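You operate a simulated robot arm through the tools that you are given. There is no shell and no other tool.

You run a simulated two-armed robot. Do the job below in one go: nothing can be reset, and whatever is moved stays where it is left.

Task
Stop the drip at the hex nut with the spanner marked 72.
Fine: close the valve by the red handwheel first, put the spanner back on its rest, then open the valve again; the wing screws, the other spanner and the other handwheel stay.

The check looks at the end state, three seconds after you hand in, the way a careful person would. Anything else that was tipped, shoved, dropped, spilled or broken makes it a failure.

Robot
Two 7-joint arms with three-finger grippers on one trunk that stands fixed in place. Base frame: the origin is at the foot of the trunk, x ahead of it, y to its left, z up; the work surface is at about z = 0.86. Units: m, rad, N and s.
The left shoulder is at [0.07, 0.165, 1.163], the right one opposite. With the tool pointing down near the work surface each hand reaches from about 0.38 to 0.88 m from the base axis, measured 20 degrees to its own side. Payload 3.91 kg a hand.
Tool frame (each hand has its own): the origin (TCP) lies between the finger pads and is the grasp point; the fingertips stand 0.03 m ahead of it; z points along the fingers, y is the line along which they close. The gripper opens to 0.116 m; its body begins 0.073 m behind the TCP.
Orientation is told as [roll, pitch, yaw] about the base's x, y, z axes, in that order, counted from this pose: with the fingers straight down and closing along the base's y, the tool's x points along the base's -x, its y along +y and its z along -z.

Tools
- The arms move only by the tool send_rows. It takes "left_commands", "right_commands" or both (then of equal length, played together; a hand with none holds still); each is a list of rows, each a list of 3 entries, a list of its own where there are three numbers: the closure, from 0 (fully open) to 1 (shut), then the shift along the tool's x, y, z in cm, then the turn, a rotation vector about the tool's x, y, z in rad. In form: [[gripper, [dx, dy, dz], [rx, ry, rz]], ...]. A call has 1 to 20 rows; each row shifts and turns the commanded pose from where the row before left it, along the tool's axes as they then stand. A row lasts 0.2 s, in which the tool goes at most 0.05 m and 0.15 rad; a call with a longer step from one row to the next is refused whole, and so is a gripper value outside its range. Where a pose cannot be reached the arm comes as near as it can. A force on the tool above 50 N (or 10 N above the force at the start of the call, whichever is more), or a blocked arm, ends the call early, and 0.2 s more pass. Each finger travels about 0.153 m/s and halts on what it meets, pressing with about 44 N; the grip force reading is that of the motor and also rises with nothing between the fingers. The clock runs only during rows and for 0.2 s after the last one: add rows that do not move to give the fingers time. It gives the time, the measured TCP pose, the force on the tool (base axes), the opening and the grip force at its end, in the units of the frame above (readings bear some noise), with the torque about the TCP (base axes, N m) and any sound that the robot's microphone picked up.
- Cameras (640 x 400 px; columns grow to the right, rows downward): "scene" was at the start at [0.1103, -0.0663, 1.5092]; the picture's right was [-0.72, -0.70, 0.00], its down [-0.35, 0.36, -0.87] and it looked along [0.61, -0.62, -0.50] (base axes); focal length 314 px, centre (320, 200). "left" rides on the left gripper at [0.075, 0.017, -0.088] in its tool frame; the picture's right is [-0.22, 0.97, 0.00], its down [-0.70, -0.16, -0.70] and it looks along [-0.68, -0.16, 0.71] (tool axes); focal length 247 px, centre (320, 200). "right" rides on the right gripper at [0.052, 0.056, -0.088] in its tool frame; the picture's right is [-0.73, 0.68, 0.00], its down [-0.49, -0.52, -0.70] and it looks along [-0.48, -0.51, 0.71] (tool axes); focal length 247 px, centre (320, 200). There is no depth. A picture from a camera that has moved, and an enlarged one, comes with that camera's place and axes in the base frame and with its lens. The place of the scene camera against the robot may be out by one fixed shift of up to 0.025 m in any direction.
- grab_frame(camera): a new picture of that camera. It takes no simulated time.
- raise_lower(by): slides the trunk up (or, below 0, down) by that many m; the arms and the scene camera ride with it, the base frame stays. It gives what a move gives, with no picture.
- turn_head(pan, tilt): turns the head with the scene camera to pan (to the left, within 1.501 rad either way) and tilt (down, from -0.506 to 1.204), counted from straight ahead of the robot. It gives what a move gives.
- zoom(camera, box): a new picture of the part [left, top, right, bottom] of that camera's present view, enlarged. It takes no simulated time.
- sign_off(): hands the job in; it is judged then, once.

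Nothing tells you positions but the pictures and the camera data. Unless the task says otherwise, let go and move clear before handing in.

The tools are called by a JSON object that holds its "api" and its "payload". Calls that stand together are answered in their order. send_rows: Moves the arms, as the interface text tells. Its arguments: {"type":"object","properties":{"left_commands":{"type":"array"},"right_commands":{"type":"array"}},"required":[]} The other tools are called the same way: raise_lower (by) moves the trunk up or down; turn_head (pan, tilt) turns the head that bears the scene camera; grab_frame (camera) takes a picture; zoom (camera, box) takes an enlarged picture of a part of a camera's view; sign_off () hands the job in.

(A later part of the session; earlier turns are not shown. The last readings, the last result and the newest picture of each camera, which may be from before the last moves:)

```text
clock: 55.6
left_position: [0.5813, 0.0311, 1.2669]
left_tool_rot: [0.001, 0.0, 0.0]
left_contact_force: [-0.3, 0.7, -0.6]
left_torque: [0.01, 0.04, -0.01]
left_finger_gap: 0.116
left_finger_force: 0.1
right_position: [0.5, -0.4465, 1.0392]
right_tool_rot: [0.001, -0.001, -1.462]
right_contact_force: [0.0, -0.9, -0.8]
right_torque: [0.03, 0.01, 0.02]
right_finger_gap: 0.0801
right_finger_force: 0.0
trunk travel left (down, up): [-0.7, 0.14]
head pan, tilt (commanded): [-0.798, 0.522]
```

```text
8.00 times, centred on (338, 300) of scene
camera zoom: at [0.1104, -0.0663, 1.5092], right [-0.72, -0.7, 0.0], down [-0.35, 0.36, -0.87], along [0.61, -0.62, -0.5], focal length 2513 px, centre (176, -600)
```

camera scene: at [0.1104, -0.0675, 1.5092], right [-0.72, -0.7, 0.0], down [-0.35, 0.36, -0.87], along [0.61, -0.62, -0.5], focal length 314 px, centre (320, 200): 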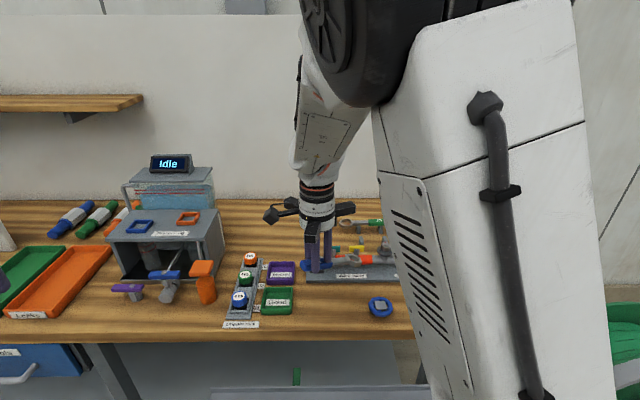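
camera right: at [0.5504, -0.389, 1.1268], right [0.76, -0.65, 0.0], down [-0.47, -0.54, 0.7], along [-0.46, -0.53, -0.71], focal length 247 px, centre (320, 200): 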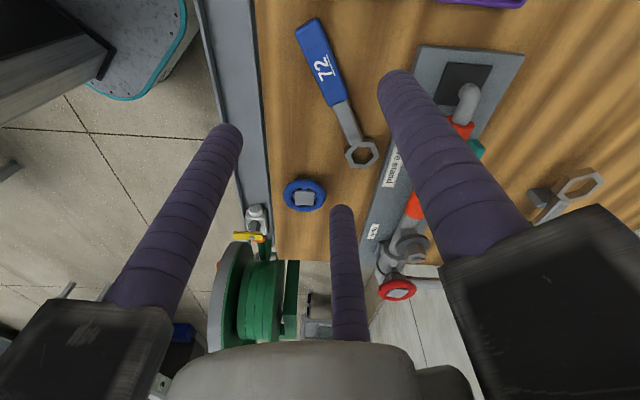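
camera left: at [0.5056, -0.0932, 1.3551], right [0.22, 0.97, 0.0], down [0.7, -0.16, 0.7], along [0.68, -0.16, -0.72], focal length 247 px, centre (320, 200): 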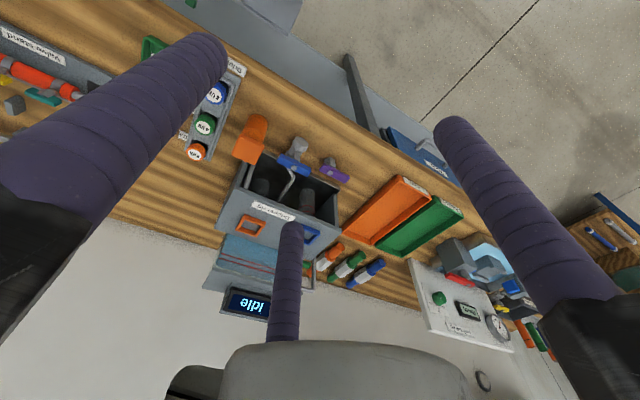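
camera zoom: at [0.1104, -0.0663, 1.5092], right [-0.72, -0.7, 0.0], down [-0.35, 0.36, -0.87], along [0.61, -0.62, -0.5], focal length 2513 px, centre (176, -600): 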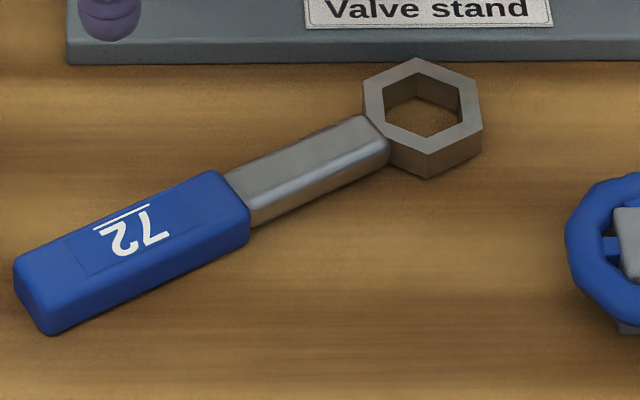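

The ring is near [0.476, −0.554] and the handle centre near [0.506, −0.4485], handle azimuth ≈74°. I'll yaw to match, lower part-way and refine the alignment.

{"api": "send_rows", "payload": {"right_commands": [[0.31, [0, 0, 0], [0, 0, 0.128]], [0.31, [0, 0, 0], [0, 0, 0.128]], [0.31, [0, 0, 0], [0, 0, 0.127]], [0.31, [0, 0, 4], [0, 0, 0]], [0.31, [0, 0, 4], [0, 0, 0]], [0.31, [0, 0, 0], [0, 0, 0]]]}}

{"api": "grab_frame", "payload": {"camera": "right"}}

{"api": "zoom", "payload": {"camera": "right", "box": [250, 40, 410, 180]}}

{"api": "zoom", "payload": {"camera": "scene", "box": [280, 230, 376, 330]}}

```text
clock: 57.0
left_position: [0.5795, 0.0325, 1.2681]
left_tool_rot: [0.001, -0.001, 0.001]
left_contact_force: [0.1, -0.6, 0.4]
left_torque: [-0.01, -0.03, -0.02]
left_finger_gap: 0.1162
left_finger_force: 0.0
right_position: [0.5007, -0.445, 0.9586]
right_tool_rot: [0.004, 0.001, -1.846]
right_contact_force: [-0.6, 0.2, 0.5]
right_torque: [0.02, 0.02, -0.01]
right_finger_gap: 0.0801
right_finger_force: 0.1
trunk travel left (down, up): [-0.7, 0.14]
head pan, tilt (commanded): [-0.798, 0.522]
```

```text
taken
camera right: at [0.5678, -0.4116, 1.0466], right [0.46, -0.89, 0.0], down [-0.64, -0.33, 0.7], along [-0.62, -0.32, -0.72], focal length 247 px, centre (320, 200)
```

right: 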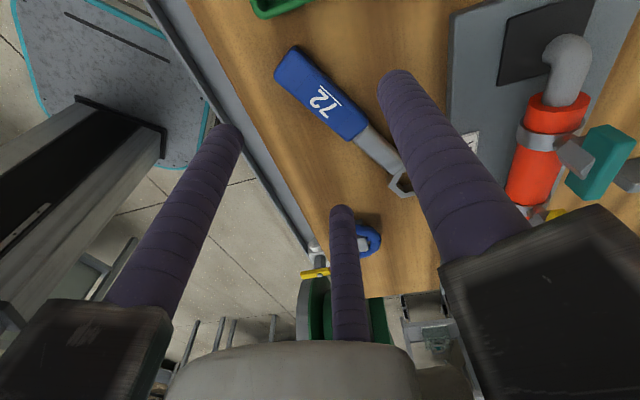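

```text
2.86 times, centred on (330, 110) of right
camera zoom: at [0.5678, -0.4116, 1.0466], right [0.46, -0.89, 0.0], down [-0.64, -0.33, 0.7], along [-0.62, -0.32, -0.72], focal length 706 px, centre (291, 457)
```

zoom: 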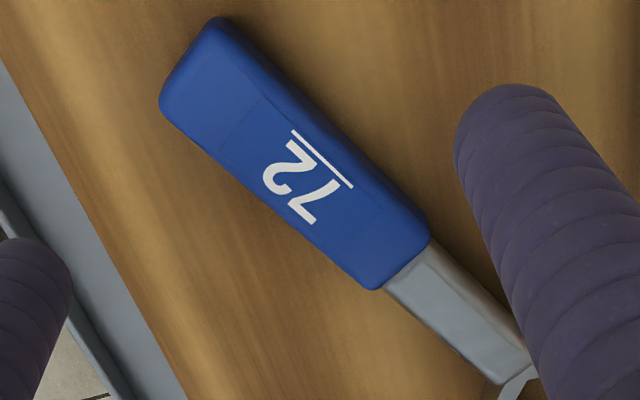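

```text
4.00 times, centred on (328, 280) of scene
camera zoom: at [0.1091, -0.0653, 1.5094], right [-0.72, -0.7, 0.0], down [-0.35, 0.36, -0.87], along [0.61, -0.62, -0.5], focal length 1256 px, centre (288, -120)
```

zoom: 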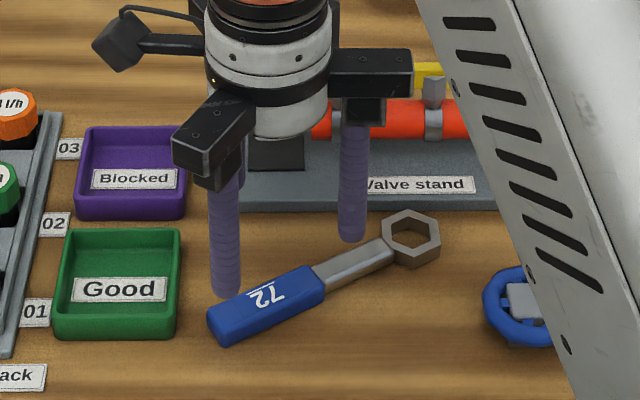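

The handle is parallel to the tool and centred within a millimetre. Lowering to the table and gripping.

{"api": "send_rows", "payload": {"right_commands": [[0.31, [0, -0.1, 3], [0, 0, 0]], [0.31, [0, 0, 2], [0, 0, 0]], [0.31, [0, 0, 1.0], [0, 0, 0]], [0.31, [0, 0, 0.4], [0, 0, 0]], [0.31, [0, 0, 0], [0, 0, 0]]]}}

{"api": "grab_frame", "payload": {"camera": "right"}}

{"api": "zoom", "payload": {"camera": "scene", "box": [290, 255, 370, 325]}}

```text
clock: 58.2
left_position: [0.5806, 0.0324, 1.2662]
left_tool_rot: [0.0, -0.001, 0.001]
left_contact_force: [-0.7, -0.2, -0.3]
left_torque: [-0.04, 0.0, 0.0]
left_finger_gap: 0.1159
left_finger_force: 0.0
right_position: [0.4992, -0.4459, 0.8947]
right_tool_rot: [0.001, 0.0, -1.846]
right_contact_force: [-0.1, 1.0, -0.9]
right_torque: [0.03, 0.01, -0.03]
right_finger_gap: 0.0799
right_finger_force: 0.0
trunk travel left (down, up): [-0.7, 0.14]
head pan, tilt (commanded): [-0.798, 0.522]
```

```text
taken
camera right: at [0.5672, -0.4119, 0.9825], right [0.46, -0.89, 0.0], down [-0.64, -0.33, 0.7], along [-0.62, -0.32, -0.71], focal length 247 px, centre (320, 200)
```

right: 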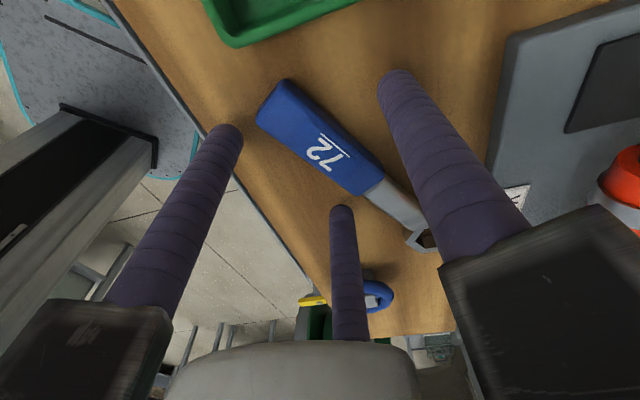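

```text
5.71 times, centred on (330, 290) of scene
camera zoom: at [0.11, -0.066, 1.5093], right [-0.72, -0.7, 0.0], down [-0.35, 0.36, -0.87], along [0.61, -0.62, -0.5], focal length 1795 px, centre (263, -314)
```

zoom: 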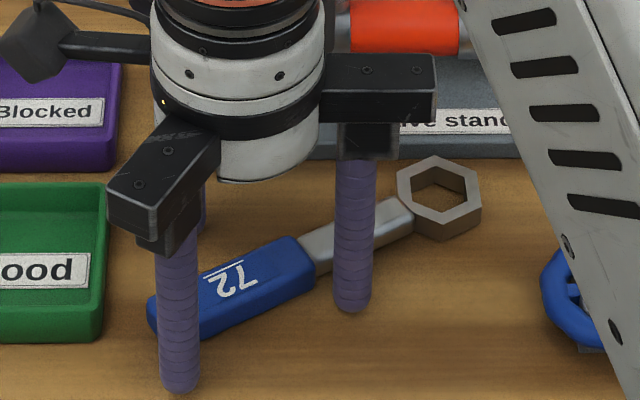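

{"api": "send_rows", "payload": {"right_commands": [[0.31, [0, 0, 0.15], [0, 0, 0]], [0.5, [0, 0, 0], [0, 0, 0]], [0.6, [0, 0, 0], [0, 0, 0]], [0.7, [0, 0, 0], [0, 0, 0]], [0.85, [0, 0, 0], [0, 0, 0]], [0.9, [0, 0, 0], [0, 0, 0]], [0.9, [0, 0, 0], [0, 0, 0]]]}}

{"api": "zoom", "payload": {"camera": "right", "box": [240, 60, 480, 260]}}

```text
clock: 59.8
left_position: [0.5811, 0.0307, 1.2674]
left_tool_rot: [0.001, 0.001, 0.0]
left_contact_force: [0.4, 0.4, -0.7]
left_torque: [0.0, -0.02, -0.01]
left_finger_gap: 0.116
left_finger_force: 0.1
right_position: [0.4993, -0.446, 0.8941]
right_tool_rot: [0.003, 0.0, -1.847]
right_contact_force: [-0.5, -0.4, 1.2]
right_torque: [-0.02, -0.03, 0.04]
right_finger_gap: 0.0359
right_finger_force: 43.9
trunk travel left (down, up): [-0.7, 0.14]
head pan, tilt (commanded): [-0.798, 0.522]
```

```text
2.00 times, centred on (360, 160) of right
camera zoom: at [0.5673, -0.4122, 0.9812], right [0.46, -0.89, 0.0], down [-0.64, -0.33, 0.7], along [-0.62, -0.32, -0.71], focal length 494 px, centre (240, 280)
```

zoom: 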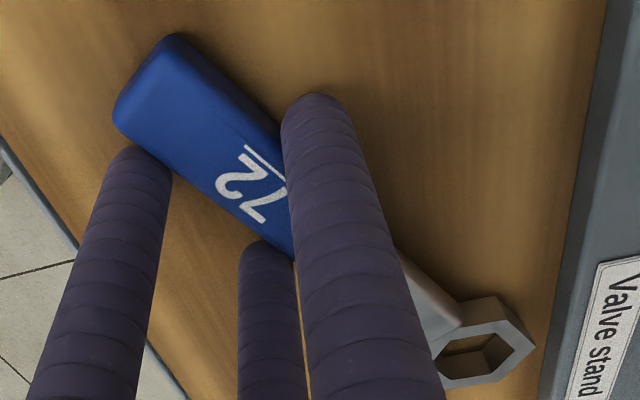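

Solid full-width grip again. Lift and check level.

{"api": "send_rows", "payload": {"right_commands": [[0.9, [0, 0, -1], [0, 0, 0]], [0.9, [0, 0, -3], [0, 0, 0]], [0.9, [0, 0, -4], [0, 0, 0]], [0.9, [0, 0, -4], [0, 0, 0]], [0.9, [0, 0, -4], [0, 0, 0]], [0.9, [0, 0, 0], [0, 0, 0]]]}}

{"api": "zoom", "payload": {"camera": "right", "box": [396, 190, 484, 270]}}

{"api": "zoom", "payload": {"camera": "scene", "box": [270, 190, 398, 300]}}

```text
clock: 61.2
left_position: [0.5818, 0.0306, 1.2658]
left_tool_rot: [-0.001, -0.001, 0.0]
left_contact_force: [0.1, 0.5, -0.5]
left_torque: [-0.01, 0.04, -0.01]
left_finger_gap: 0.1162
left_finger_force: 0.0
right_position: [0.5012, -0.4472, 1.0534]
right_tool_rot: [0.0, 0.001, -1.848]
right_contact_force: [0.6, -0.3, -1.0]
right_torque: [0.04, 0.02, 0.02]
right_finger_gap: 0.0359
right_finger_force: 43.6
trunk travel left (down, up): [-0.7, 0.14]
head pan, tilt (commanded): [-0.798, 0.522]
```

```text
5.00 times, centred on (440, 230) of right
camera zoom: at [0.5686, -0.4128, 1.1411], right [0.46, -0.89, 0.0], down [-0.64, -0.33, 0.7], along [-0.62, -0.32, -0.71], focal length 1235 px, centre (-280, 50)
```

zoom: 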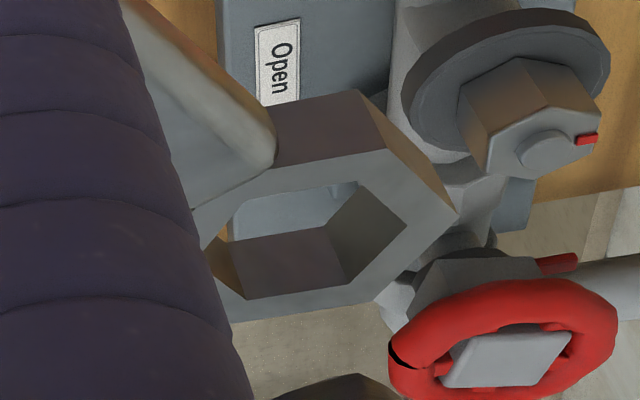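

```text
3.64 times, centred on (334, 245) of scene
camera zoom: at [0.1111, -0.0669, 1.5091], right [-0.72, -0.7, 0.0], down [-0.35, 0.36, -0.87], along [0.61, -0.62, -0.5], focal length 1142 px, centre (269, 36)
```

zoom: 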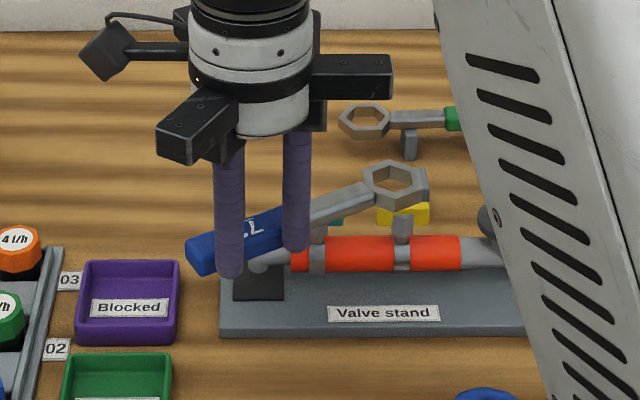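

The spanner is level in the hand, same hold as before. I'll carry it over the stand at a safe height, then yaw back to the rest orientation.

{"api": "send_rows", "payload": {"right_commands": [[0.9, [-3.43, 0.11, -0.3], [0, 0, 0]], [0.9, [-3.43, 0.11, -0.3], [0, 0, 0]], [0.9, [-3.43, 0.11, -0.3], [0, 0, 0]], [0.9, [-3.43, 0.11, -0.3], [0, 0, 0]], [0.9, [-3.43, 0.11, -0.3], [0, 0, 0]], [0.9, [-3.43, 0.11, -0.3], [0, 0, 0]], [0.9, [0, 0, 0], [0, 0, 0]]]}}

{"api": "send_rows", "payload": {"right_commands": [[0.9, [0, 0, 0], [0, 0, -0.1398]], [0.9, [0, 0, 0], [0, 0, -0.1398]], [0.9, [0, 0, 0], [0, 0, -0.1398]], [0.9, [0, 0, 0], [0, 0, -0.1398]], [0.9, [0, 0, 0], [0, 0, -0.1398]], [0.9, [0, 0, 0], [0, 0, -0.1398]], [0.9, [0, 0, 0], [0, 0, -0.1398]], [0.9, [0, 0, 0], [0, 0, -0.1398]], [0.9, [0, 0, 0], [0, 0, -0.1398]], [0.9, [0, 0, 0], [0, 0, -0.1398]], [0.9, [0, 0, 0], [0, 0, -0.1398]], [0.9, [0, 0, 0], [0, 0, -0.1398]], [0.9, [0, 0, 0], [0, 0, -0.1398]], [0.9, [0, 0, 0], [0, 0, -0.1398]], [0.9, [0, 0, 0], [0, 0, -0.1398]], [0.9, [0, 0, 0], [0, 0, -0.1398]], [0.9, [0, 0, 0], [0, 0, -0.1398]], [0.9, [0, 0, 0], [0, 0, -0.1398]], [0.9, [0, 0, 0], [0, 0, -0.1398]], [0.9, [0, 0, 0], [0, 0, 0]]]}}

{"api": "grab_frame", "payload": {"camera": "scene"}}

{"api": "grab_frame", "payload": {"camera": "right"}}

```text
clock: 62.8
left_position: [0.5821, 0.0325, 1.267]
left_tool_rot: [0.0, -0.001, -0.002]
left_contact_force: [0.8, -0.4, 0.3]
left_torque: [-0.03, 0.01, 0.02]
left_finger_gap: 0.1161
left_finger_force: 0.0
right_position: [0.451, -0.6446, 1.073]
right_tool_rot: [0.0, 0.0, -1.847]
right_contact_force: [0.5, 0.2, -1.3]
right_torque: [0.01, 0.01, -0.02]
right_finger_gap: 0.036
right_finger_force: 43.9
trunk travel left (down, up): [-0.7, 0.14]
head pan, tilt (commanded): [-0.798, 0.522]
```

```text
clock: 67.0
left_position: [0.5823, 0.031, 1.2666]
left_tool_rot: [0.001, 0.0, 0.003]
left_contact_force: [0.1, -0.7, -0.1]
left_torque: [0.02, 0.01, 0.02]
left_finger_gap: 0.1159
left_finger_force: 0.0
right_position: [0.4519, -0.6468, 1.0719]
right_tool_rot: [0.001, 0.0, 0.812]
right_contact_force: [0.8, 0.1, -0.9]
right_torque: [0.0, 0.0, 0.02]
right_finger_gap: 0.036
right_finger_force: 44.3
trunk travel left (down, up): [-0.7, 0.14]
head pan, tilt (commanded): [-0.798, 0.522]
```

```text
taken
camera scene: at [0.1103, -0.0665, 1.5092], right [-0.72, -0.7, 0.0], down [-0.35, 0.36, -0.87], along [0.61, -0.62, -0.5], focal length 314 px, centre (320, 200)
```

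scene: 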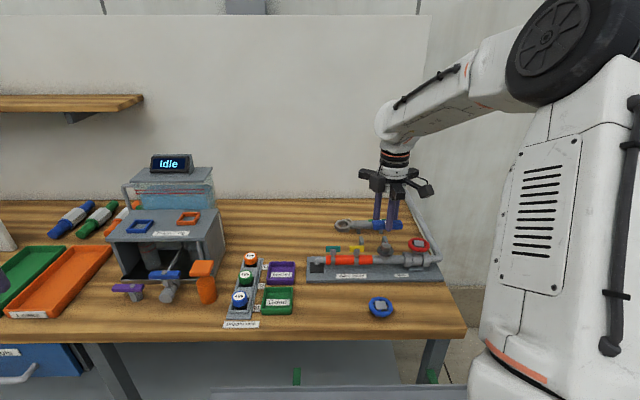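

```text
taken
camera right: at [0.3728, -0.6463, 1.1597], right [0.01, 1.0, 0.0], down [0.71, -0.01, 0.7], along [0.7, -0.01, -0.71], focal length 247 px, centre (320, 200)
```

right: 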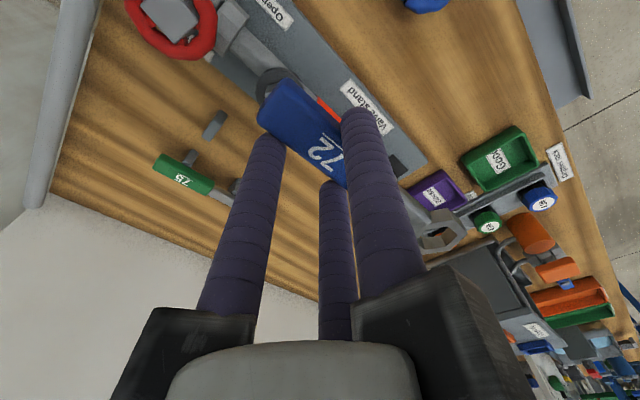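

Oriented correctly. Now over to the empty posts, staying high, then verify.

{"api": "send_rows", "payload": {"right_commands": [[0.9, [1.05, -3.705, 0.5], [0, 0, 0]], [0.9, [1.05, -3.705, 0.5], [0, 0, 0]], [0.9, [1.05, -3.705, 0.5], [0, 0, 0]], [0.9, [1.05, -3.705, 0.5], [0, 0, 0]], [0.9, [0, 0, 0], [0, 0, 0]], [0.9, [0, 0, 0], [0, 0, 0]]]}}

{"api": "grab_frame", "payload": {"camera": "right"}}

{"api": "zoom", "payload": {"camera": "right", "box": [240, 30, 420, 200]}}

{"api": "zoom", "payload": {"camera": "scene", "box": [330, 180, 426, 250]}}

```text
clock: 68.4
left_position: [0.5822, 0.0304, 1.2668]
left_tool_rot: [0.0, 0.0, 0.0]
left_contact_force: [0.4, 0.0, 0.2]
left_torque: [0.03, 0.02, 0.03]
left_finger_gap: 0.1162
left_finger_force: 0.1
right_position: [0.5289, -0.7785, 1.0522]
right_tool_rot: [0.0, -0.001, 0.809]
right_contact_force: [-0.3, -0.7, -1.3]
right_torque: [-0.05, 0.01, -0.01]
right_finger_gap: 0.0362
right_finger_force: 44.1
trunk travel left (down, up): [-0.7, 0.14]
head pan, tilt (commanded): [-0.798, 0.522]
```

```text
taken
camera right: at [0.4508, -0.7783, 1.14], right [0.01, 1.0, 0.0], down [0.71, -0.01, 0.7], along [0.7, -0.01, -0.71], focal length 247 px, centre (320, 200)
```

right: 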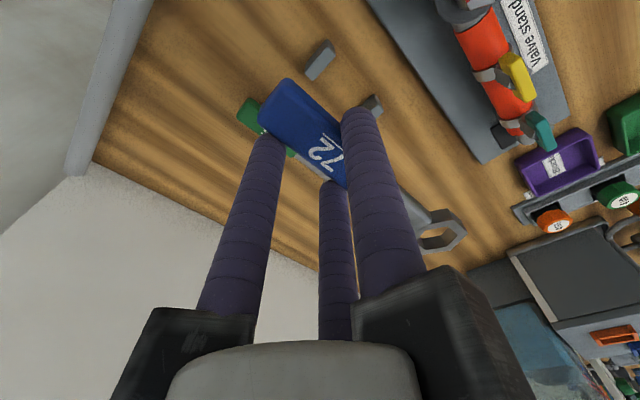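

```text
2.35 times, centred on (330, 115) of right
camera zoom: at [0.4508, -0.7783, 1.14], right [0.01, 1.0, 0.0], down [0.71, -0.01, 0.7], along [0.7, -0.01, -0.71], focal length 581 px, centre (296, 400)
```

zoom: 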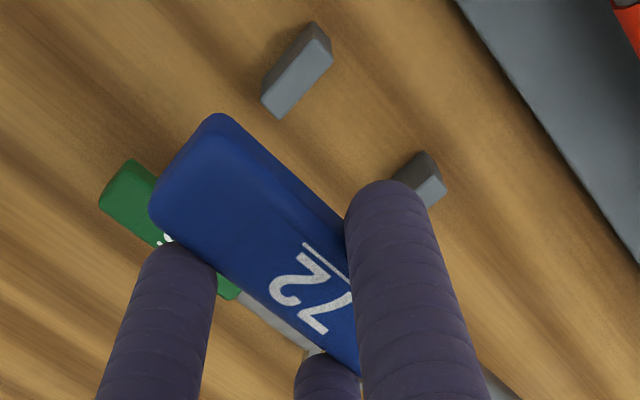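

```text
5.71 times, centred on (378, 215) of scene
camera zoom: at [0.1102, -0.0661, 1.5093], right [-0.72, -0.7, 0.0], down [-0.35, 0.36, -0.87], along [0.61, -0.62, -0.5], focal length 1795 px, centre (-11, 114)
```

zoom: 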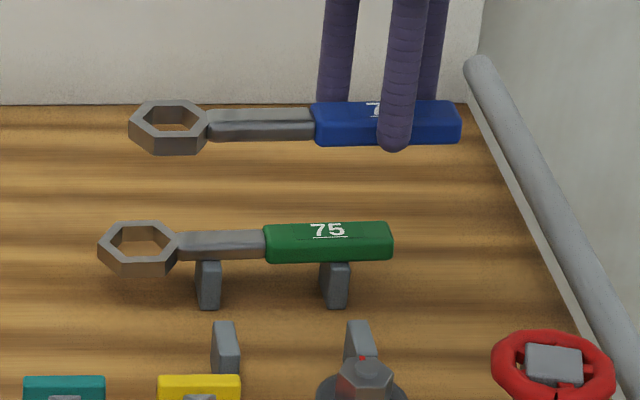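

Everything lines up with the earlier grasp pose to within 2 mm. I'll correct that and descend to just above the posts.

{"api": "send_rows", "payload": {"right_commands": [[0.9, [-0.06, -0.18, 3.5], [0, 0, 0]], [0.9, [0, 0, 3.5], [0, 0, 0]], [0.9, [0, 0, 3], [0, 0, 0]], [0.9, [0, 0, 1.7], [0, 0, 0]], [0.9, [0, 0, 0], [0, 0, 0]]]}}

{"api": "zoom", "payload": {"camera": "right", "box": [240, 50, 480, 260]}}

{"api": "zoom", "payload": {"camera": "scene", "box": [330, 200, 426, 260]}}

```text
clock: 69.6
left_position: [0.5819, 0.0321, 1.2667]
left_tool_rot: [0.001, 0.001, 0.0]
left_contact_force: [-0.3, 0.3, -0.2]
left_torque: [-0.01, 0.0, 0.02]
left_finger_gap: 0.1161
left_finger_force: 0.1
right_position: [0.5302, -0.7798, 0.9349]
right_tool_rot: [-0.001, 0.0, 0.81]
right_contact_force: [0.1, -0.3, -1.3]
right_torque: [-0.02, -0.01, 0.03]
right_finger_gap: 0.0358
right_finger_force: 43.3
trunk travel left (down, up): [-0.7, 0.14]
head pan, tilt (commanded): [-0.798, 0.522]
```

```text
1.90 times, centred on (360, 155) of right
camera zoom: at [0.4528, -0.7793, 1.0227], right [0.01, 1.0, 0.0], down [0.71, -0.01, 0.7], along [0.7, -0.01, -0.71], focal length 470 px, centre (244, 286)
```

zoom: 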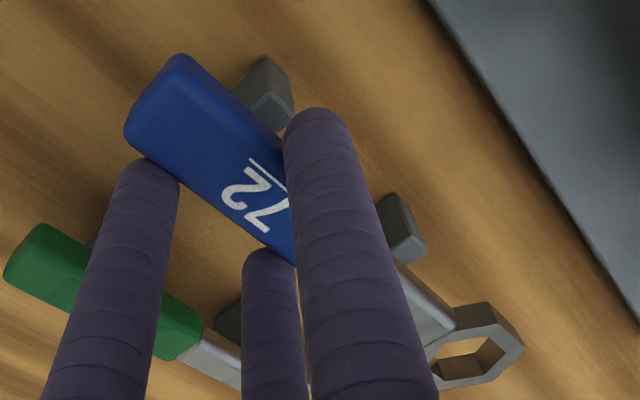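

```text
6.67 times, centred on (378, 230) of scene
camera zoom: at [0.1102, -0.0663, 1.5093], right [-0.72, -0.7, 0.0], down [-0.35, 0.36, -0.87], along [0.61, -0.62, -0.5], focal length 2094 px, centre (-67, 0)
```

zoom: 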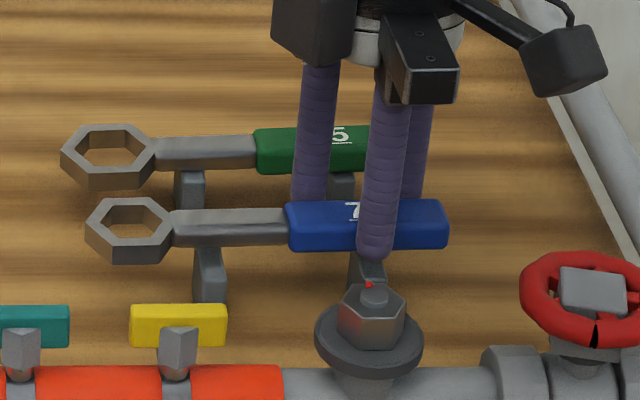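

Directly above the posts. Lowering in small steps to feel for contact.

{"api": "send_rows", "payload": {"right_commands": [[0.9, [0, 0, 0.6], [0, 0, 0]], [0.9, [0, 0, 0.3], [0, 0, 0]], [0.9, [0, 0, 0.15], [0, 0, 0]], [0.9, [0, 0, 0], [0, 0, 0]]]}}

{"api": "zoom", "payload": {"camera": "scene", "box": [330, 200, 426, 260]}}

```text
clock: 70.6
left_position: [0.5816, 0.0305, 1.2661]
left_tool_rot: [0.0, -0.001, 0.0]
left_contact_force: [-0.1, 0.4, 0.6]
left_torque: [-0.02, 0.02, -0.03]
left_finger_gap: 0.1161
left_finger_force: 0.0
right_position: [0.5308, -0.7797, 0.9235]
right_tool_rot: [-0.001, -0.001, 0.809]
right_contact_force: [0.8, 0.1, -1.0]
right_torque: [-0.02, 0.04, -0.01]
right_finger_gap: 0.0362
right_finger_force: 43.8
trunk travel left (down, up): [-0.7, 0.14]
head pan, tilt (commanded): [-0.798, 0.522]
```

```text
6.67 times, centred on (378, 230) of scene
camera zoom: at [0.1104, -0.0666, 1.5092], right [-0.72, -0.7, 0.0], down [-0.35, 0.36, -0.87], along [0.61, -0.62, -0.5], focal length 2094 px, centre (-67, 0)
```

zoom: 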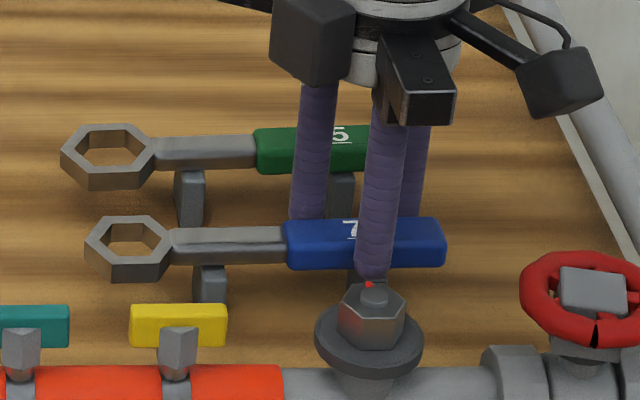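

{"api": "send_rows", "payload": {"right_commands": [[0.9, [0, 0, 0.1], [0, 0, 0]], [0.9, [0, 0, 0.1], [0, 0, 0]], [0.9, [0, 0, 0], [0, 0, 0]]]}}

```text
clock: 71.4
left_position: [0.5806, 0.0306, 1.2676]
left_tool_rot: [0.0, -0.001, 0.001]
left_contact_force: [0.0, 0.9, -0.2]
left_torque: [-0.02, 0.03, 0.0]
left_finger_gap: 0.1157
left_finger_force: 0.1
right_position: [0.5304, -0.7802, 0.9229]
right_tool_rot: [-0.003, 0.0, 0.81]
right_contact_force: [-0.4, -1.9, 5.5]
right_torque: [-0.02, 0.11, 0.02]
right_finger_gap: 0.0359
right_finger_force: 44.8
trunk travel left (down, up): [-0.7, 0.14]
head pan, tilt (commanded): [-0.798, 0.522]
```

Contact at 5.5 N: it's on the posts. I'll compare with the original picture before letting go.

{"api": "zoom", "payload": {"camera": "scene", "box": [330, 210, 410, 260]}}

{"api": "zoom", "payload": {"camera": "right", "box": [240, 50, 480, 260]}}

```text
8.00 times, centred on (370, 235) of scene
camera zoom: at [0.1097, -0.0658, 1.5094], right [-0.72, -0.7, 0.0], down [-0.35, 0.36, -0.87], along [0.61, -0.62, -0.5], focal length 2513 px, centre (-80, -80)
```

zoom: 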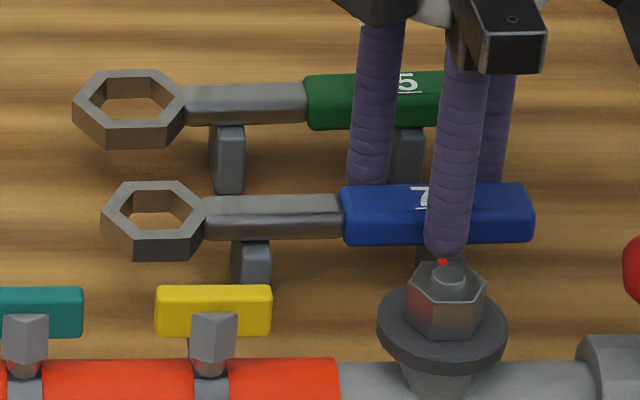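

```text
1.90 times, centred on (360, 155) of right
camera zoom: at [0.4529, -0.7795, 1.011], right [0.01, 1.0, 0.0], down [0.71, -0.01, 0.7], along [0.7, -0.01, -0.71], focal length 470 px, centre (244, 286)
```

zoom: 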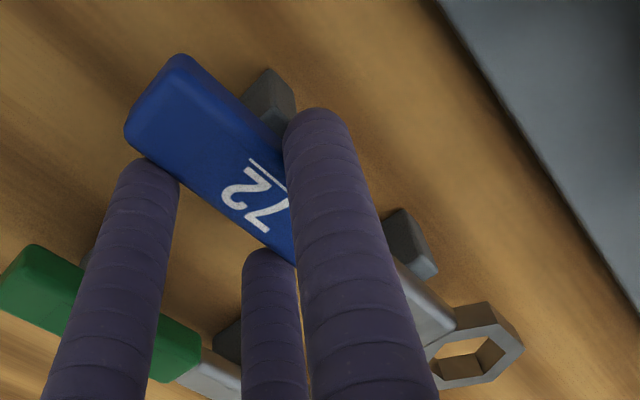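

It sits within ~2 mm of its original spot, level on both posts. Releasing gently and rising straight up.

{"api": "send_rows", "payload": {"right_commands": [[0.66, [0, 0, 0], [0, 0, 0]], [0.6, [0, 0, 0], [0, 0, 0]], [0.5, [0, 0, 0], [0, 0, 0]], [0.4, [0, 0, 0], [0, 0, 0]], [0.33, [0, 0, 0], [0, 0, 0]], [0.33, [0, 0, -0.5], [0, 0, 0]], [0.33, [0, 0, -1.5], [0, 0, 0]], [0.33, [0, 0, -3], [0, 0, 0]], [0.33, [0, 0, -4], [0, 0, 0]], [0.33, [0, 0, -4], [0, 0, 0]], [0.33, [0, 0, 0], [0, 0, 0]]]}}

{"api": "zoom", "payload": {"camera": "scene", "box": [330, 210, 410, 260]}}

{"api": "grab_frame", "payload": {"camera": "right"}}

```text
clock: 73.8
left_position: [0.5813, 0.0314, 1.2668]
left_tool_rot: [0.0, 0.0, -0.001]
left_contact_force: [1.3, -0.4, -0.1]
left_torque: [0.01, 0.0, 0.02]
left_finger_gap: 0.116
left_finger_force: 0.1
right_position: [0.5309, -0.78, 1.0523]
right_tool_rot: [-0.001, 0.001, 0.811]
right_contact_force: [0.6, -0.2, -1.0]
right_torque: [-0.01, 0.04, 0.02]
right_finger_gap: 0.0776
right_finger_force: 0.1
trunk travel left (down, up): [-0.7, 0.14]
head pan, tilt (commanded): [-0.798, 0.522]
```

```text
8.00 times, centred on (370, 235) of scene
camera zoom: at [0.1107, -0.067, 1.5092], right [-0.72, -0.7, 0.0], down [-0.35, 0.36, -0.87], along [0.61, -0.62, -0.5], focal length 2513 px, centre (-80, -80)
```

zoom: 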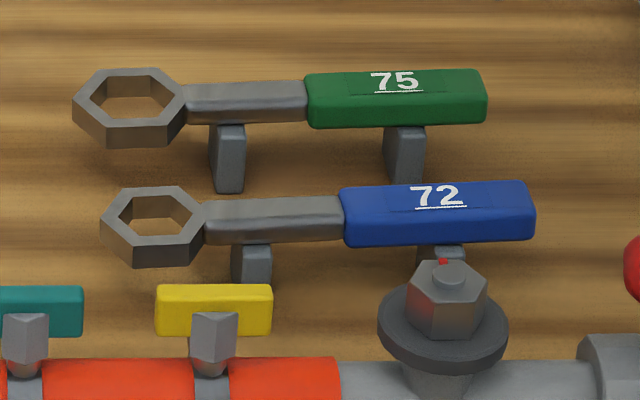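

```text
taken
camera right: at [0.4526, -0.7796, 1.1401], right [0.01, 1.0, 0.0], down [0.71, -0.01, 0.7], along [0.7, -0.01, -0.71], focal length 247 px, centre (320, 200)
```

right: 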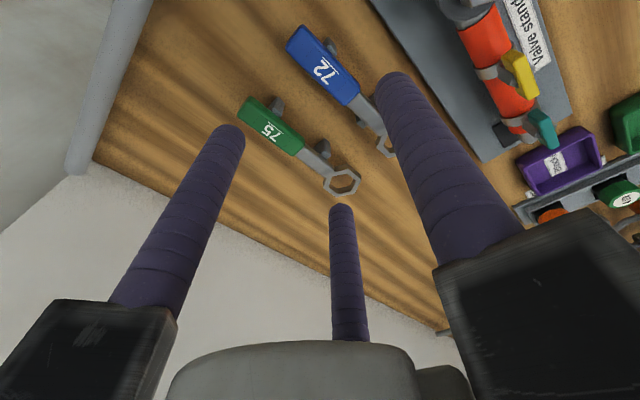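

Spanner 72 is back on its rest. Now for reopening: I go above the red wheel and yaw to −1.0 rad so I can turn it counter-clockwise a quarter turn.

{"api": "send_rows", "payload": {"right_commands": [[0.31, [1.66, 2.97, -0.3], [0, 0, 0]], [0.31, [1.66, 2.97, -0.3], [0, 0, 0]], [0.31, [1.66, 2.97, -0.3], [0, 0, 0]], [0.31, [1.67, 2.97, -0.3], [0, 0, 0]], [0.31, [0, 0, 0], [0, 0, 0.1393]], [0.31, [0, 0, 0], [0, 0, 0.1393]], [0.31, [0, 0, 0], [0, 0, 0.1393]], [0.31, [0, 0, 0], [0, 0, 0.1393]], [0.31, [0, 0, 0], [0, 0, 0.1393]], [0.31, [0, 0, 0], [0, 0, 0.1393]], [0.31, [0, 0, 0], [0, 0, 0.1393]], [0.31, [0, 0, 0], [0, 0, 0.1393]], [0.31, [0, 0, 0], [0, 0, 0.1393]], [0.31, [0, 0, 0], [0, 0, 0.1393]], [0.31, [0, 0, 0], [0, 0, 0.1393]], [0.31, [0, 0, 0], [0, 0, 0.1393]], [0.31, [0, 0, 0], [0, 0, 0.1393]], [0.31, [0, 0, 0], [0, 0, 0]]]}}

{"api": "grab_frame", "payload": {"camera": "right"}}

{"api": "zoom", "payload": {"camera": "right", "box": [250, 40, 410, 140]}}

{"api": "zoom", "payload": {"camera": "scene", "box": [300, 190, 460, 290]}}

```text
clock: 77.6
left_position: [0.5813, 0.0312, 1.2664]
left_tool_rot: [-0.001, -0.001, 0.001]
left_contact_force: [-0.4, -0.4, 0.0]
left_torque: [0.03, 0.0, -0.03]
left_finger_gap: 0.1159
left_finger_force: 0.0
right_position: [0.3974, -0.7464, 1.0641]
right_tool_rot: [-0.001, 0.001, -1.003]
right_contact_force: [0.5, 0.7, -0.2]
right_torque: [-0.03, 0.0, 0.01]
right_finger_gap: 0.08
right_finger_force: 0.0
trunk travel left (down, up): [-0.7, 0.14]
head pan, tilt (commanded): [-0.798, 0.522]
```

```text
taken
camera right: at [0.4165, -0.6725, 1.152], right [0.97, -0.25, 0.0], down [-0.18, -0.69, 0.7], along [-0.17, -0.68, -0.71], focal length 247 px, centre (320, 200)
```

right: 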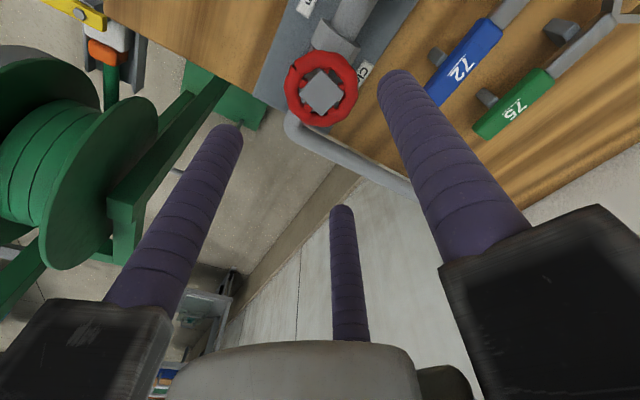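

```text
4.00 times, centred on (330, 90) of right
camera zoom: at [0.4165, -0.6725, 1.152], right [0.97, -0.25, 0.0], down [-0.18, -0.69, 0.7], along [-0.17, -0.68, -0.71], focal length 988 px, centre (280, 640)
```

zoom: 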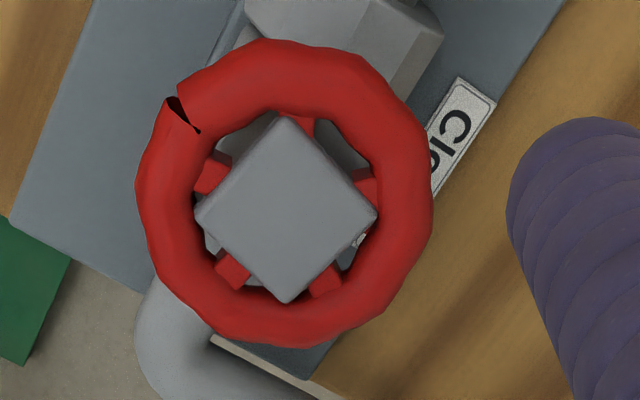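

```text
4.00 times, centred on (380, 240) of scene
camera zoom: at [0.1101, -0.0664, 1.5093], right [-0.72, -0.7, 0.0], down [-0.35, 0.36, -0.87], along [0.61, -0.62, -0.5], focal length 1256 px, centre (80, 40)
```

zoom: 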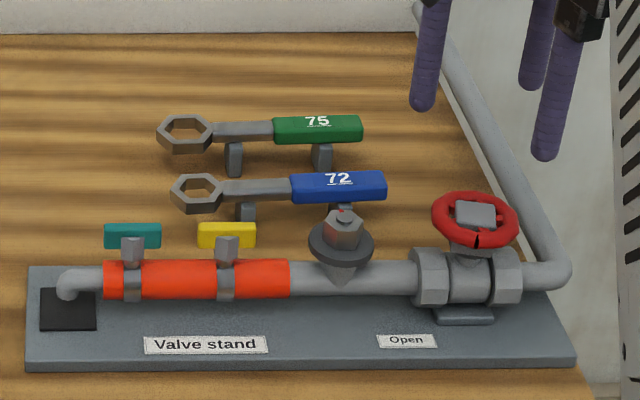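

No water anywhere, spanners in place. I'll descend onto the wheel (1 mm correction) and grip it.

{"api": "send_rows", "payload": {"right_commands": [[0.31, [-0.05, 0.13, 3], [0, 0, 0]], [0.31, [0, 0, 3], [0, 0, 0]], [0.31, [0, 0, 2.2], [0, 0, 0]], [0.31, [0, 0, 1.35], [0, 0, 0]], [0.31, [0, 0, 0], [0, 0, 0]], [0.5, [0, 0, 0], [0, 0, 0]], [0.7, [0, 0, 0], [0, 0, 0]], [0.8, [0, 0, 0], [0, 0, 0]], [0.8, [0, 0, 0], [0, 0, 0]]]}}

{"api": "grab_frame", "payload": {"camera": "right"}}

{"api": "zoom", "payload": {"camera": "scene", "box": [370, 200, 466, 260]}}

```text
clock: 79.6
left_position: [0.5799, 0.0315, 1.2679]
left_tool_rot: [-0.001, -0.001, 0.0]
left_contact_force: [-0.9, 0.4, -0.3]
left_torque: [0.01, 0.0, -0.01]
left_finger_gap: 0.1157
left_finger_force: 0.1
right_position: [0.4003, -0.7456, 0.9682]
right_tool_rot: [0.0, 0.001, -0.999]
right_contact_force: [-1.6, -2.1, -0.3]
right_torque: [-0.02, 0.02, 0.02]
right_finger_gap: 0.0569
right_finger_force: 44.2
trunk travel left (down, up): [-0.7, 0.14]
head pan, tilt (commanded): [-0.798, 0.522]
```

```text
taken
camera right: at [0.418, -0.6722, 1.056], right [0.97, -0.25, 0.0], down [-0.18, -0.69, 0.7], along [-0.17, -0.68, -0.71], focal length 247 px, centre (320, 200)
```

right: 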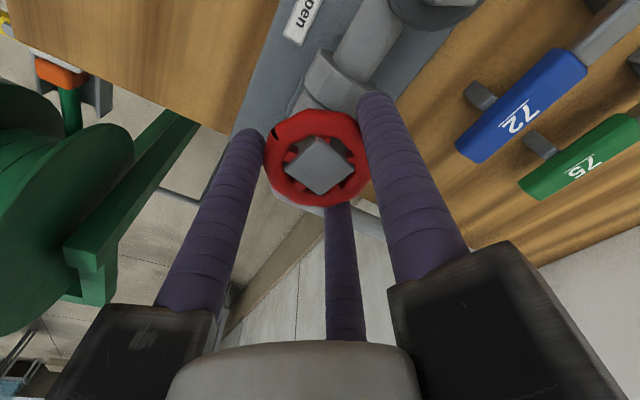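

```text
6.67 times, centred on (418, 230) of scene
camera zoom: at [0.1099, -0.0666, 1.5093], right [-0.72, -0.7, 0.0], down [-0.35, 0.36, -0.87], along [0.61, -0.62, -0.5], focal length 2094 px, centre (-333, 0)
```

zoom: 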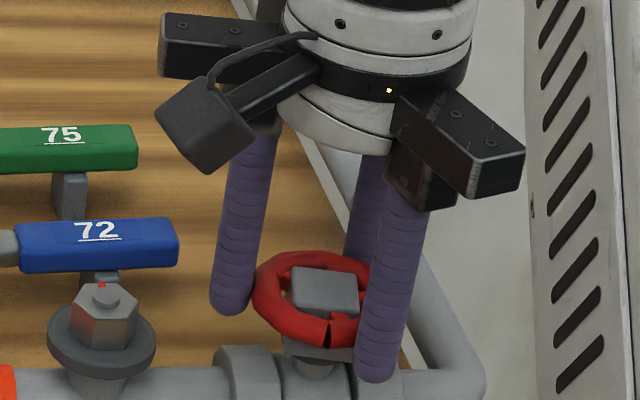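

Gripped. Turning counter-clockwise toward open.

{"api": "send_rows", "payload": {"right_commands": [[0.8, [0, 0, 0], [0, 0, -0.1]], [0.8, [0, 0, 0], [0, 0, -0.1]], [0.8, [0, 0, 0], [0, 0, -0.1]], [0.8, [0, 0, 0], [0, 0, -0.1]], [0.8, [0, 0, 0], [0, 0, -0.1]], [0.8, [0, 0, 0], [0, 0, -0.1]], [0.8, [0, 0, 0], [0, 0, -0.1]], [0.8, [0, 0, 0], [0, 0, -0.1]], [0.8, [0, 0, 0], [0, 0, -0.1]], [0.8, [0, 0, 0], [0, 0, -0.1]], [0.8, [0, 0, 0], [0, 0, -0.1]], [0.8, [0, 0, 0], [0, 0, -0.1]], [0.8, [0, 0, 0], [0, 0, 0]]]}}

{"api": "zoom", "payload": {"camera": "scene", "box": [300, 215, 452, 310]}}

{"api": "grab_frame", "payload": {"camera": "right"}}

```text
clock: 82.4
left_position: [0.5812, 0.031, 1.2676]
left_tool_rot: [0.0, 0.0, 0.0]
left_contact_force: [-0.5, -0.5, -0.7]
left_torque: [0.03, -0.06, -0.02]
left_finger_gap: 0.1157
left_finger_force: 0.1
right_position: [0.3999, -0.7455, 0.9699]
right_tool_rot: [0.001, 0.0, 0.202]
right_contact_force: [-3.0, -1.4, -2.2]
right_torque: [-0.02, 0.15, -0.04]
right_finger_gap: 0.0568
right_finger_force: 43.7
trunk travel left (down, up): [-0.7, 0.14]
head pan, tilt (commanded): [-0.798, 0.522]
```

```text
4.21 times, centred on (376, 262) of scene
camera zoom: at [0.1099, -0.0669, 1.5093], right [-0.72, -0.7, 0.0], down [-0.35, 0.36, -0.87], along [0.61, -0.62, -0.5], focal length 1323 px, centre (84, -63)
```

zoom: 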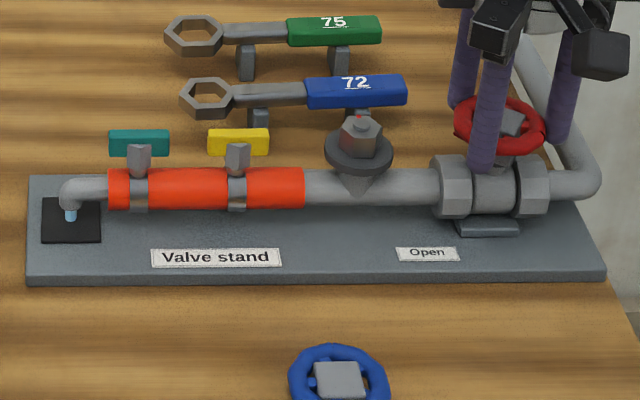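

```text
taken
camera right: at [0.3361, -0.7018, 1.0566], right [0.58, 0.81, 0.0], down [0.58, -0.42, 0.7], along [0.57, -0.41, -0.71], focal length 247 px, centre (320, 200)
```

right: 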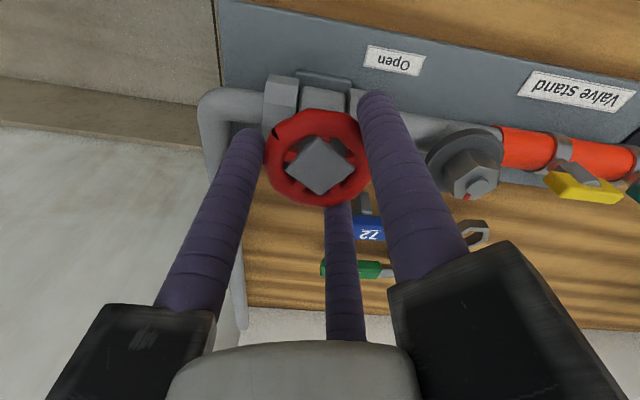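

The outlet flows again and the nut is dry. I'll keep turning to the full-open position.

{"api": "send_rows", "payload": {"right_commands": [[0.8, [0, 0, 0], [0, 0, -0.1]], [0.8, [0, 0, 0], [0, 0, -0.1]], [0.8, [0, 0, 0], [0, 0, -0.1]], [0.8, [0, 0, 0], [0, 0, -0.06]], [0.8, [0, 0, 0], [0, 0, 0]]]}}

{"api": "zoom", "payload": {"camera": "scene", "box": [394, 235, 442, 265]}}

{"api": "zoom", "payload": {"camera": "scene", "box": [300, 215, 452, 310]}}

```text
clock: 83.6
left_position: [0.5812, 0.0309, 1.2667]
left_tool_rot: [0.0, 0.001, 0.0]
left_contact_force: [-0.1, -0.4, 0.2]
left_torque: [0.03, 0.01, -0.02]
left_finger_gap: 0.116
left_finger_force: 0.1
right_position: [0.3988, -0.7456, 0.9699]
right_tool_rot: [0.002, -0.001, 0.561]
right_contact_force: [-3.6, -2.3, -0.7]
right_torque: [-0.02, 0.16, -0.01]
right_finger_gap: 0.057
right_finger_force: 43.9
trunk travel left (down, up): [-0.7, 0.14]
head pan, tilt (commanded): [-0.798, 0.522]
```

```text
13.33 times, centred on (418, 250) of scene
camera zoom: at [0.1097, -0.0667, 1.5093], right [-0.72, -0.7, 0.0], down [-0.35, 0.36, -0.87], along [0.61, -0.62, -0.5], focal length 4188 px, centre (-987, -467)
```

zoom: 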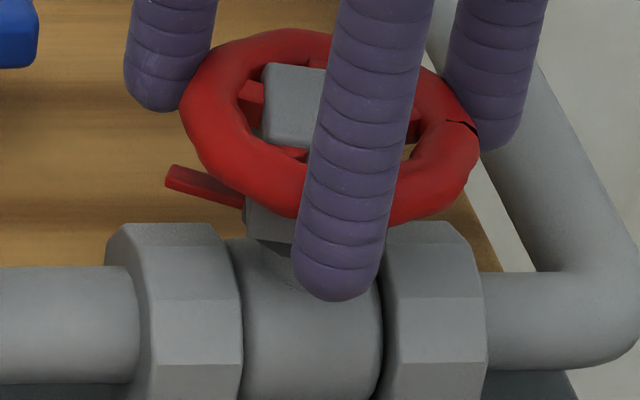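

```text
4.21 times, centred on (376, 262) of scene
camera zoom: at [0.1097, -0.0667, 1.5093], right [-0.72, -0.7, 0.0], down [-0.35, 0.36, -0.87], along [0.61, -0.62, -0.5], focal length 1323 px, centre (84, -63)
```

zoom: 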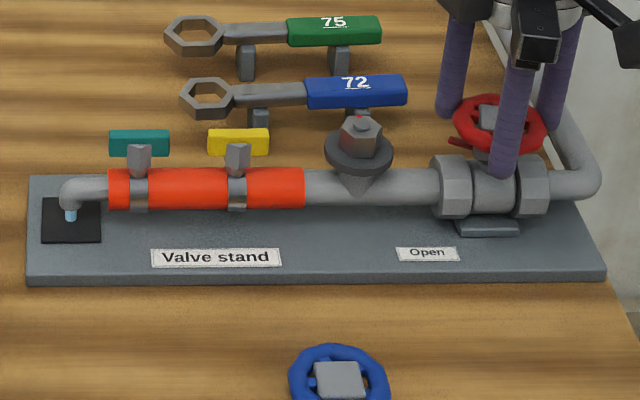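

The pointer still has roughly 20–25° to go to lie along the pipe as it did at the start. I'll continue.

{"api": "send_rows", "payload": {"right_commands": [[0.8, [0, 0, 0], [0, 0, -0.08]], [0.8, [0, 0, 0], [0, 0, -0.08]], [0.8, [0, 0, 0], [0, 0, -0.08]], [0.8, [0, 0, 0], [0, 0, 0]]]}}

{"api": "zoom", "payload": {"camera": "scene", "box": [394, 235, 442, 265]}}

{"api": "zoom", "payload": {"camera": "right", "box": [230, 60, 430, 210]}}

```text
clock: 84.6
left_position: [0.5825, 0.0305, 1.2658]
left_tool_rot: [0.0, 0.001, 0.0]
left_contact_force: [0.8, 0.4, -0.8]
left_torque: [0.01, 0.02, -0.02]
left_finger_gap: 0.1162
left_finger_force: 0.1
right_position: [0.3993, -0.7461, 0.9684]
right_tool_rot: [0.001, 0.0, 0.8]
right_contact_force: [-3.3, -1.4, -0.2]
right_torque: [0.0, 0.14, -0.01]
right_finger_gap: 0.0568
right_finger_force: 43.9
trunk travel left (down, up): [-0.7, 0.14]
head pan, tilt (commanded): [-0.798, 0.522]
```

```text
13.33 times, centred on (418, 250) of scene
camera zoom: at [0.1096, -0.0666, 1.5093], right [-0.72, -0.7, 0.0], down [-0.35, 0.36, -0.87], along [0.61, -0.62, -0.5], focal length 4188 px, centre (-987, -467)
```

zoom: 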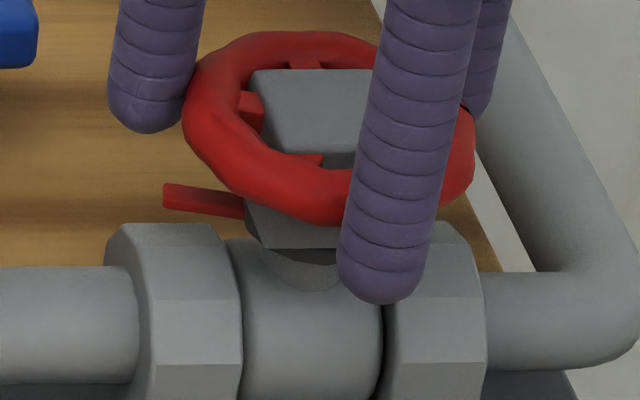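

```text
2.67 times, centred on (330, 135) of right
camera zoom: at [0.3216, -0.7449, 1.0566], right [0.02, 1.0, 0.0], down [0.71, -0.01, 0.7], along [0.7, -0.01, -0.71], focal length 659 px, centre (293, 373)
```

zoom: 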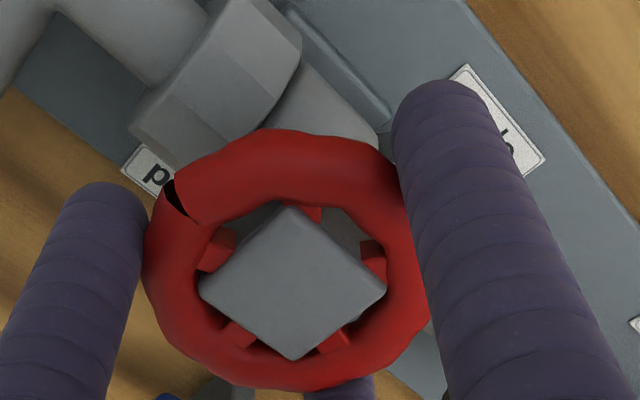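

Let me compare directly with the opening picture using the same zoom window.

{"api": "zoom", "payload": {"camera": "scene", "box": [370, 220, 450, 270]}}

```text
8.00 times, centred on (410, 245) of scene
camera zoom: at [0.1096, -0.0666, 1.5093], right [-0.72, -0.7, 0.0], down [-0.35, 0.36, -0.87], along [0.61, -0.62, -0.5], focal length 2513 px, centre (-400, -160)
```

zoom: 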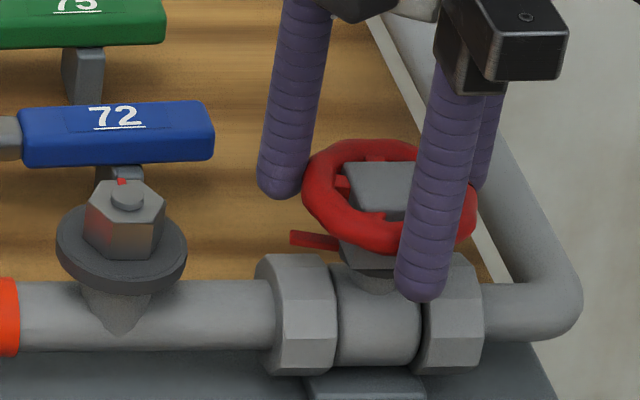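

The pointer is about 13° short of its original position. A bit more counter-clockwise.

{"api": "send_rows", "payload": {"right_commands": [[0.8, [0, 0, 0], [0, 0, -0.08]], [0.8, [0, 0, 0], [0, 0, -0.08]], [0.8, [0, 0, 0], [0, 0, 0]]]}}

{"api": "zoom", "payload": {"camera": "scene", "box": [370, 220, 450, 270]}}

{"api": "grab_frame", "payload": {"camera": "right"}}

```text
clock: 85.4
left_position: [0.5798, 0.0317, 1.2675]
left_tool_rot: [0.001, 0.0, 0.0]
left_contact_force: [0.5, 1.0, 0.0]
left_torque: [0.0, 0.01, 0.02]
left_finger_gap: 0.1158
left_finger_force: 0.0
right_position: [0.3991, -0.745, 0.9687]
right_tool_rot: [0.001, 0.0, 0.96]
right_contact_force: [-4.8, -2.1, 0.0]
right_torque: [-0.07, 0.15, -0.03]
right_finger_gap: 0.0568
right_finger_force: 44.1
trunk travel left (down, up): [-0.7, 0.14]
head pan, tilt (commanded): [-0.798, 0.522]
```

```text
8.00 times, centred on (410, 245) of scene
camera zoom: at [0.1095, -0.0668, 1.5093], right [-0.72, -0.7, 0.0], down [-0.35, 0.36, -0.87], along [0.61, -0.62, -0.5], focal length 2513 px, centre (-400, -160)
```

zoom: 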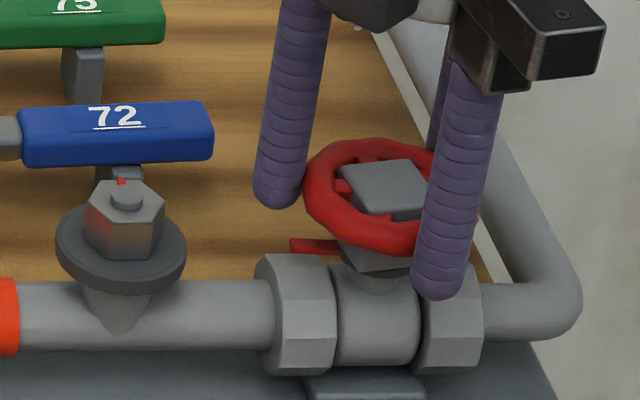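

```text
taken
camera right: at [0.3223, -0.7572, 1.0566], right [-0.14, 0.99, 0.0], down [0.71, 0.1, 0.7], along [0.69, 0.1, -0.71], focal length 247 px, centre (320, 200)
```

right: 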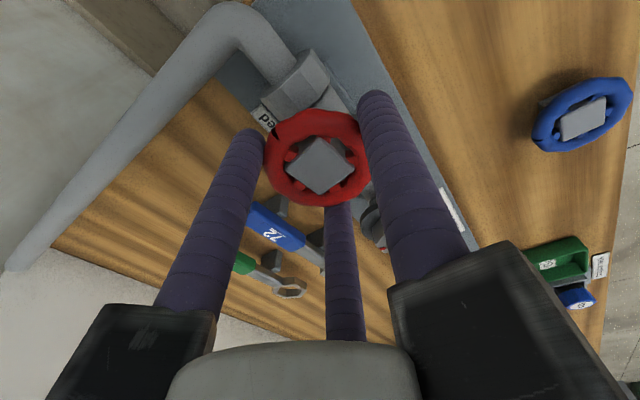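

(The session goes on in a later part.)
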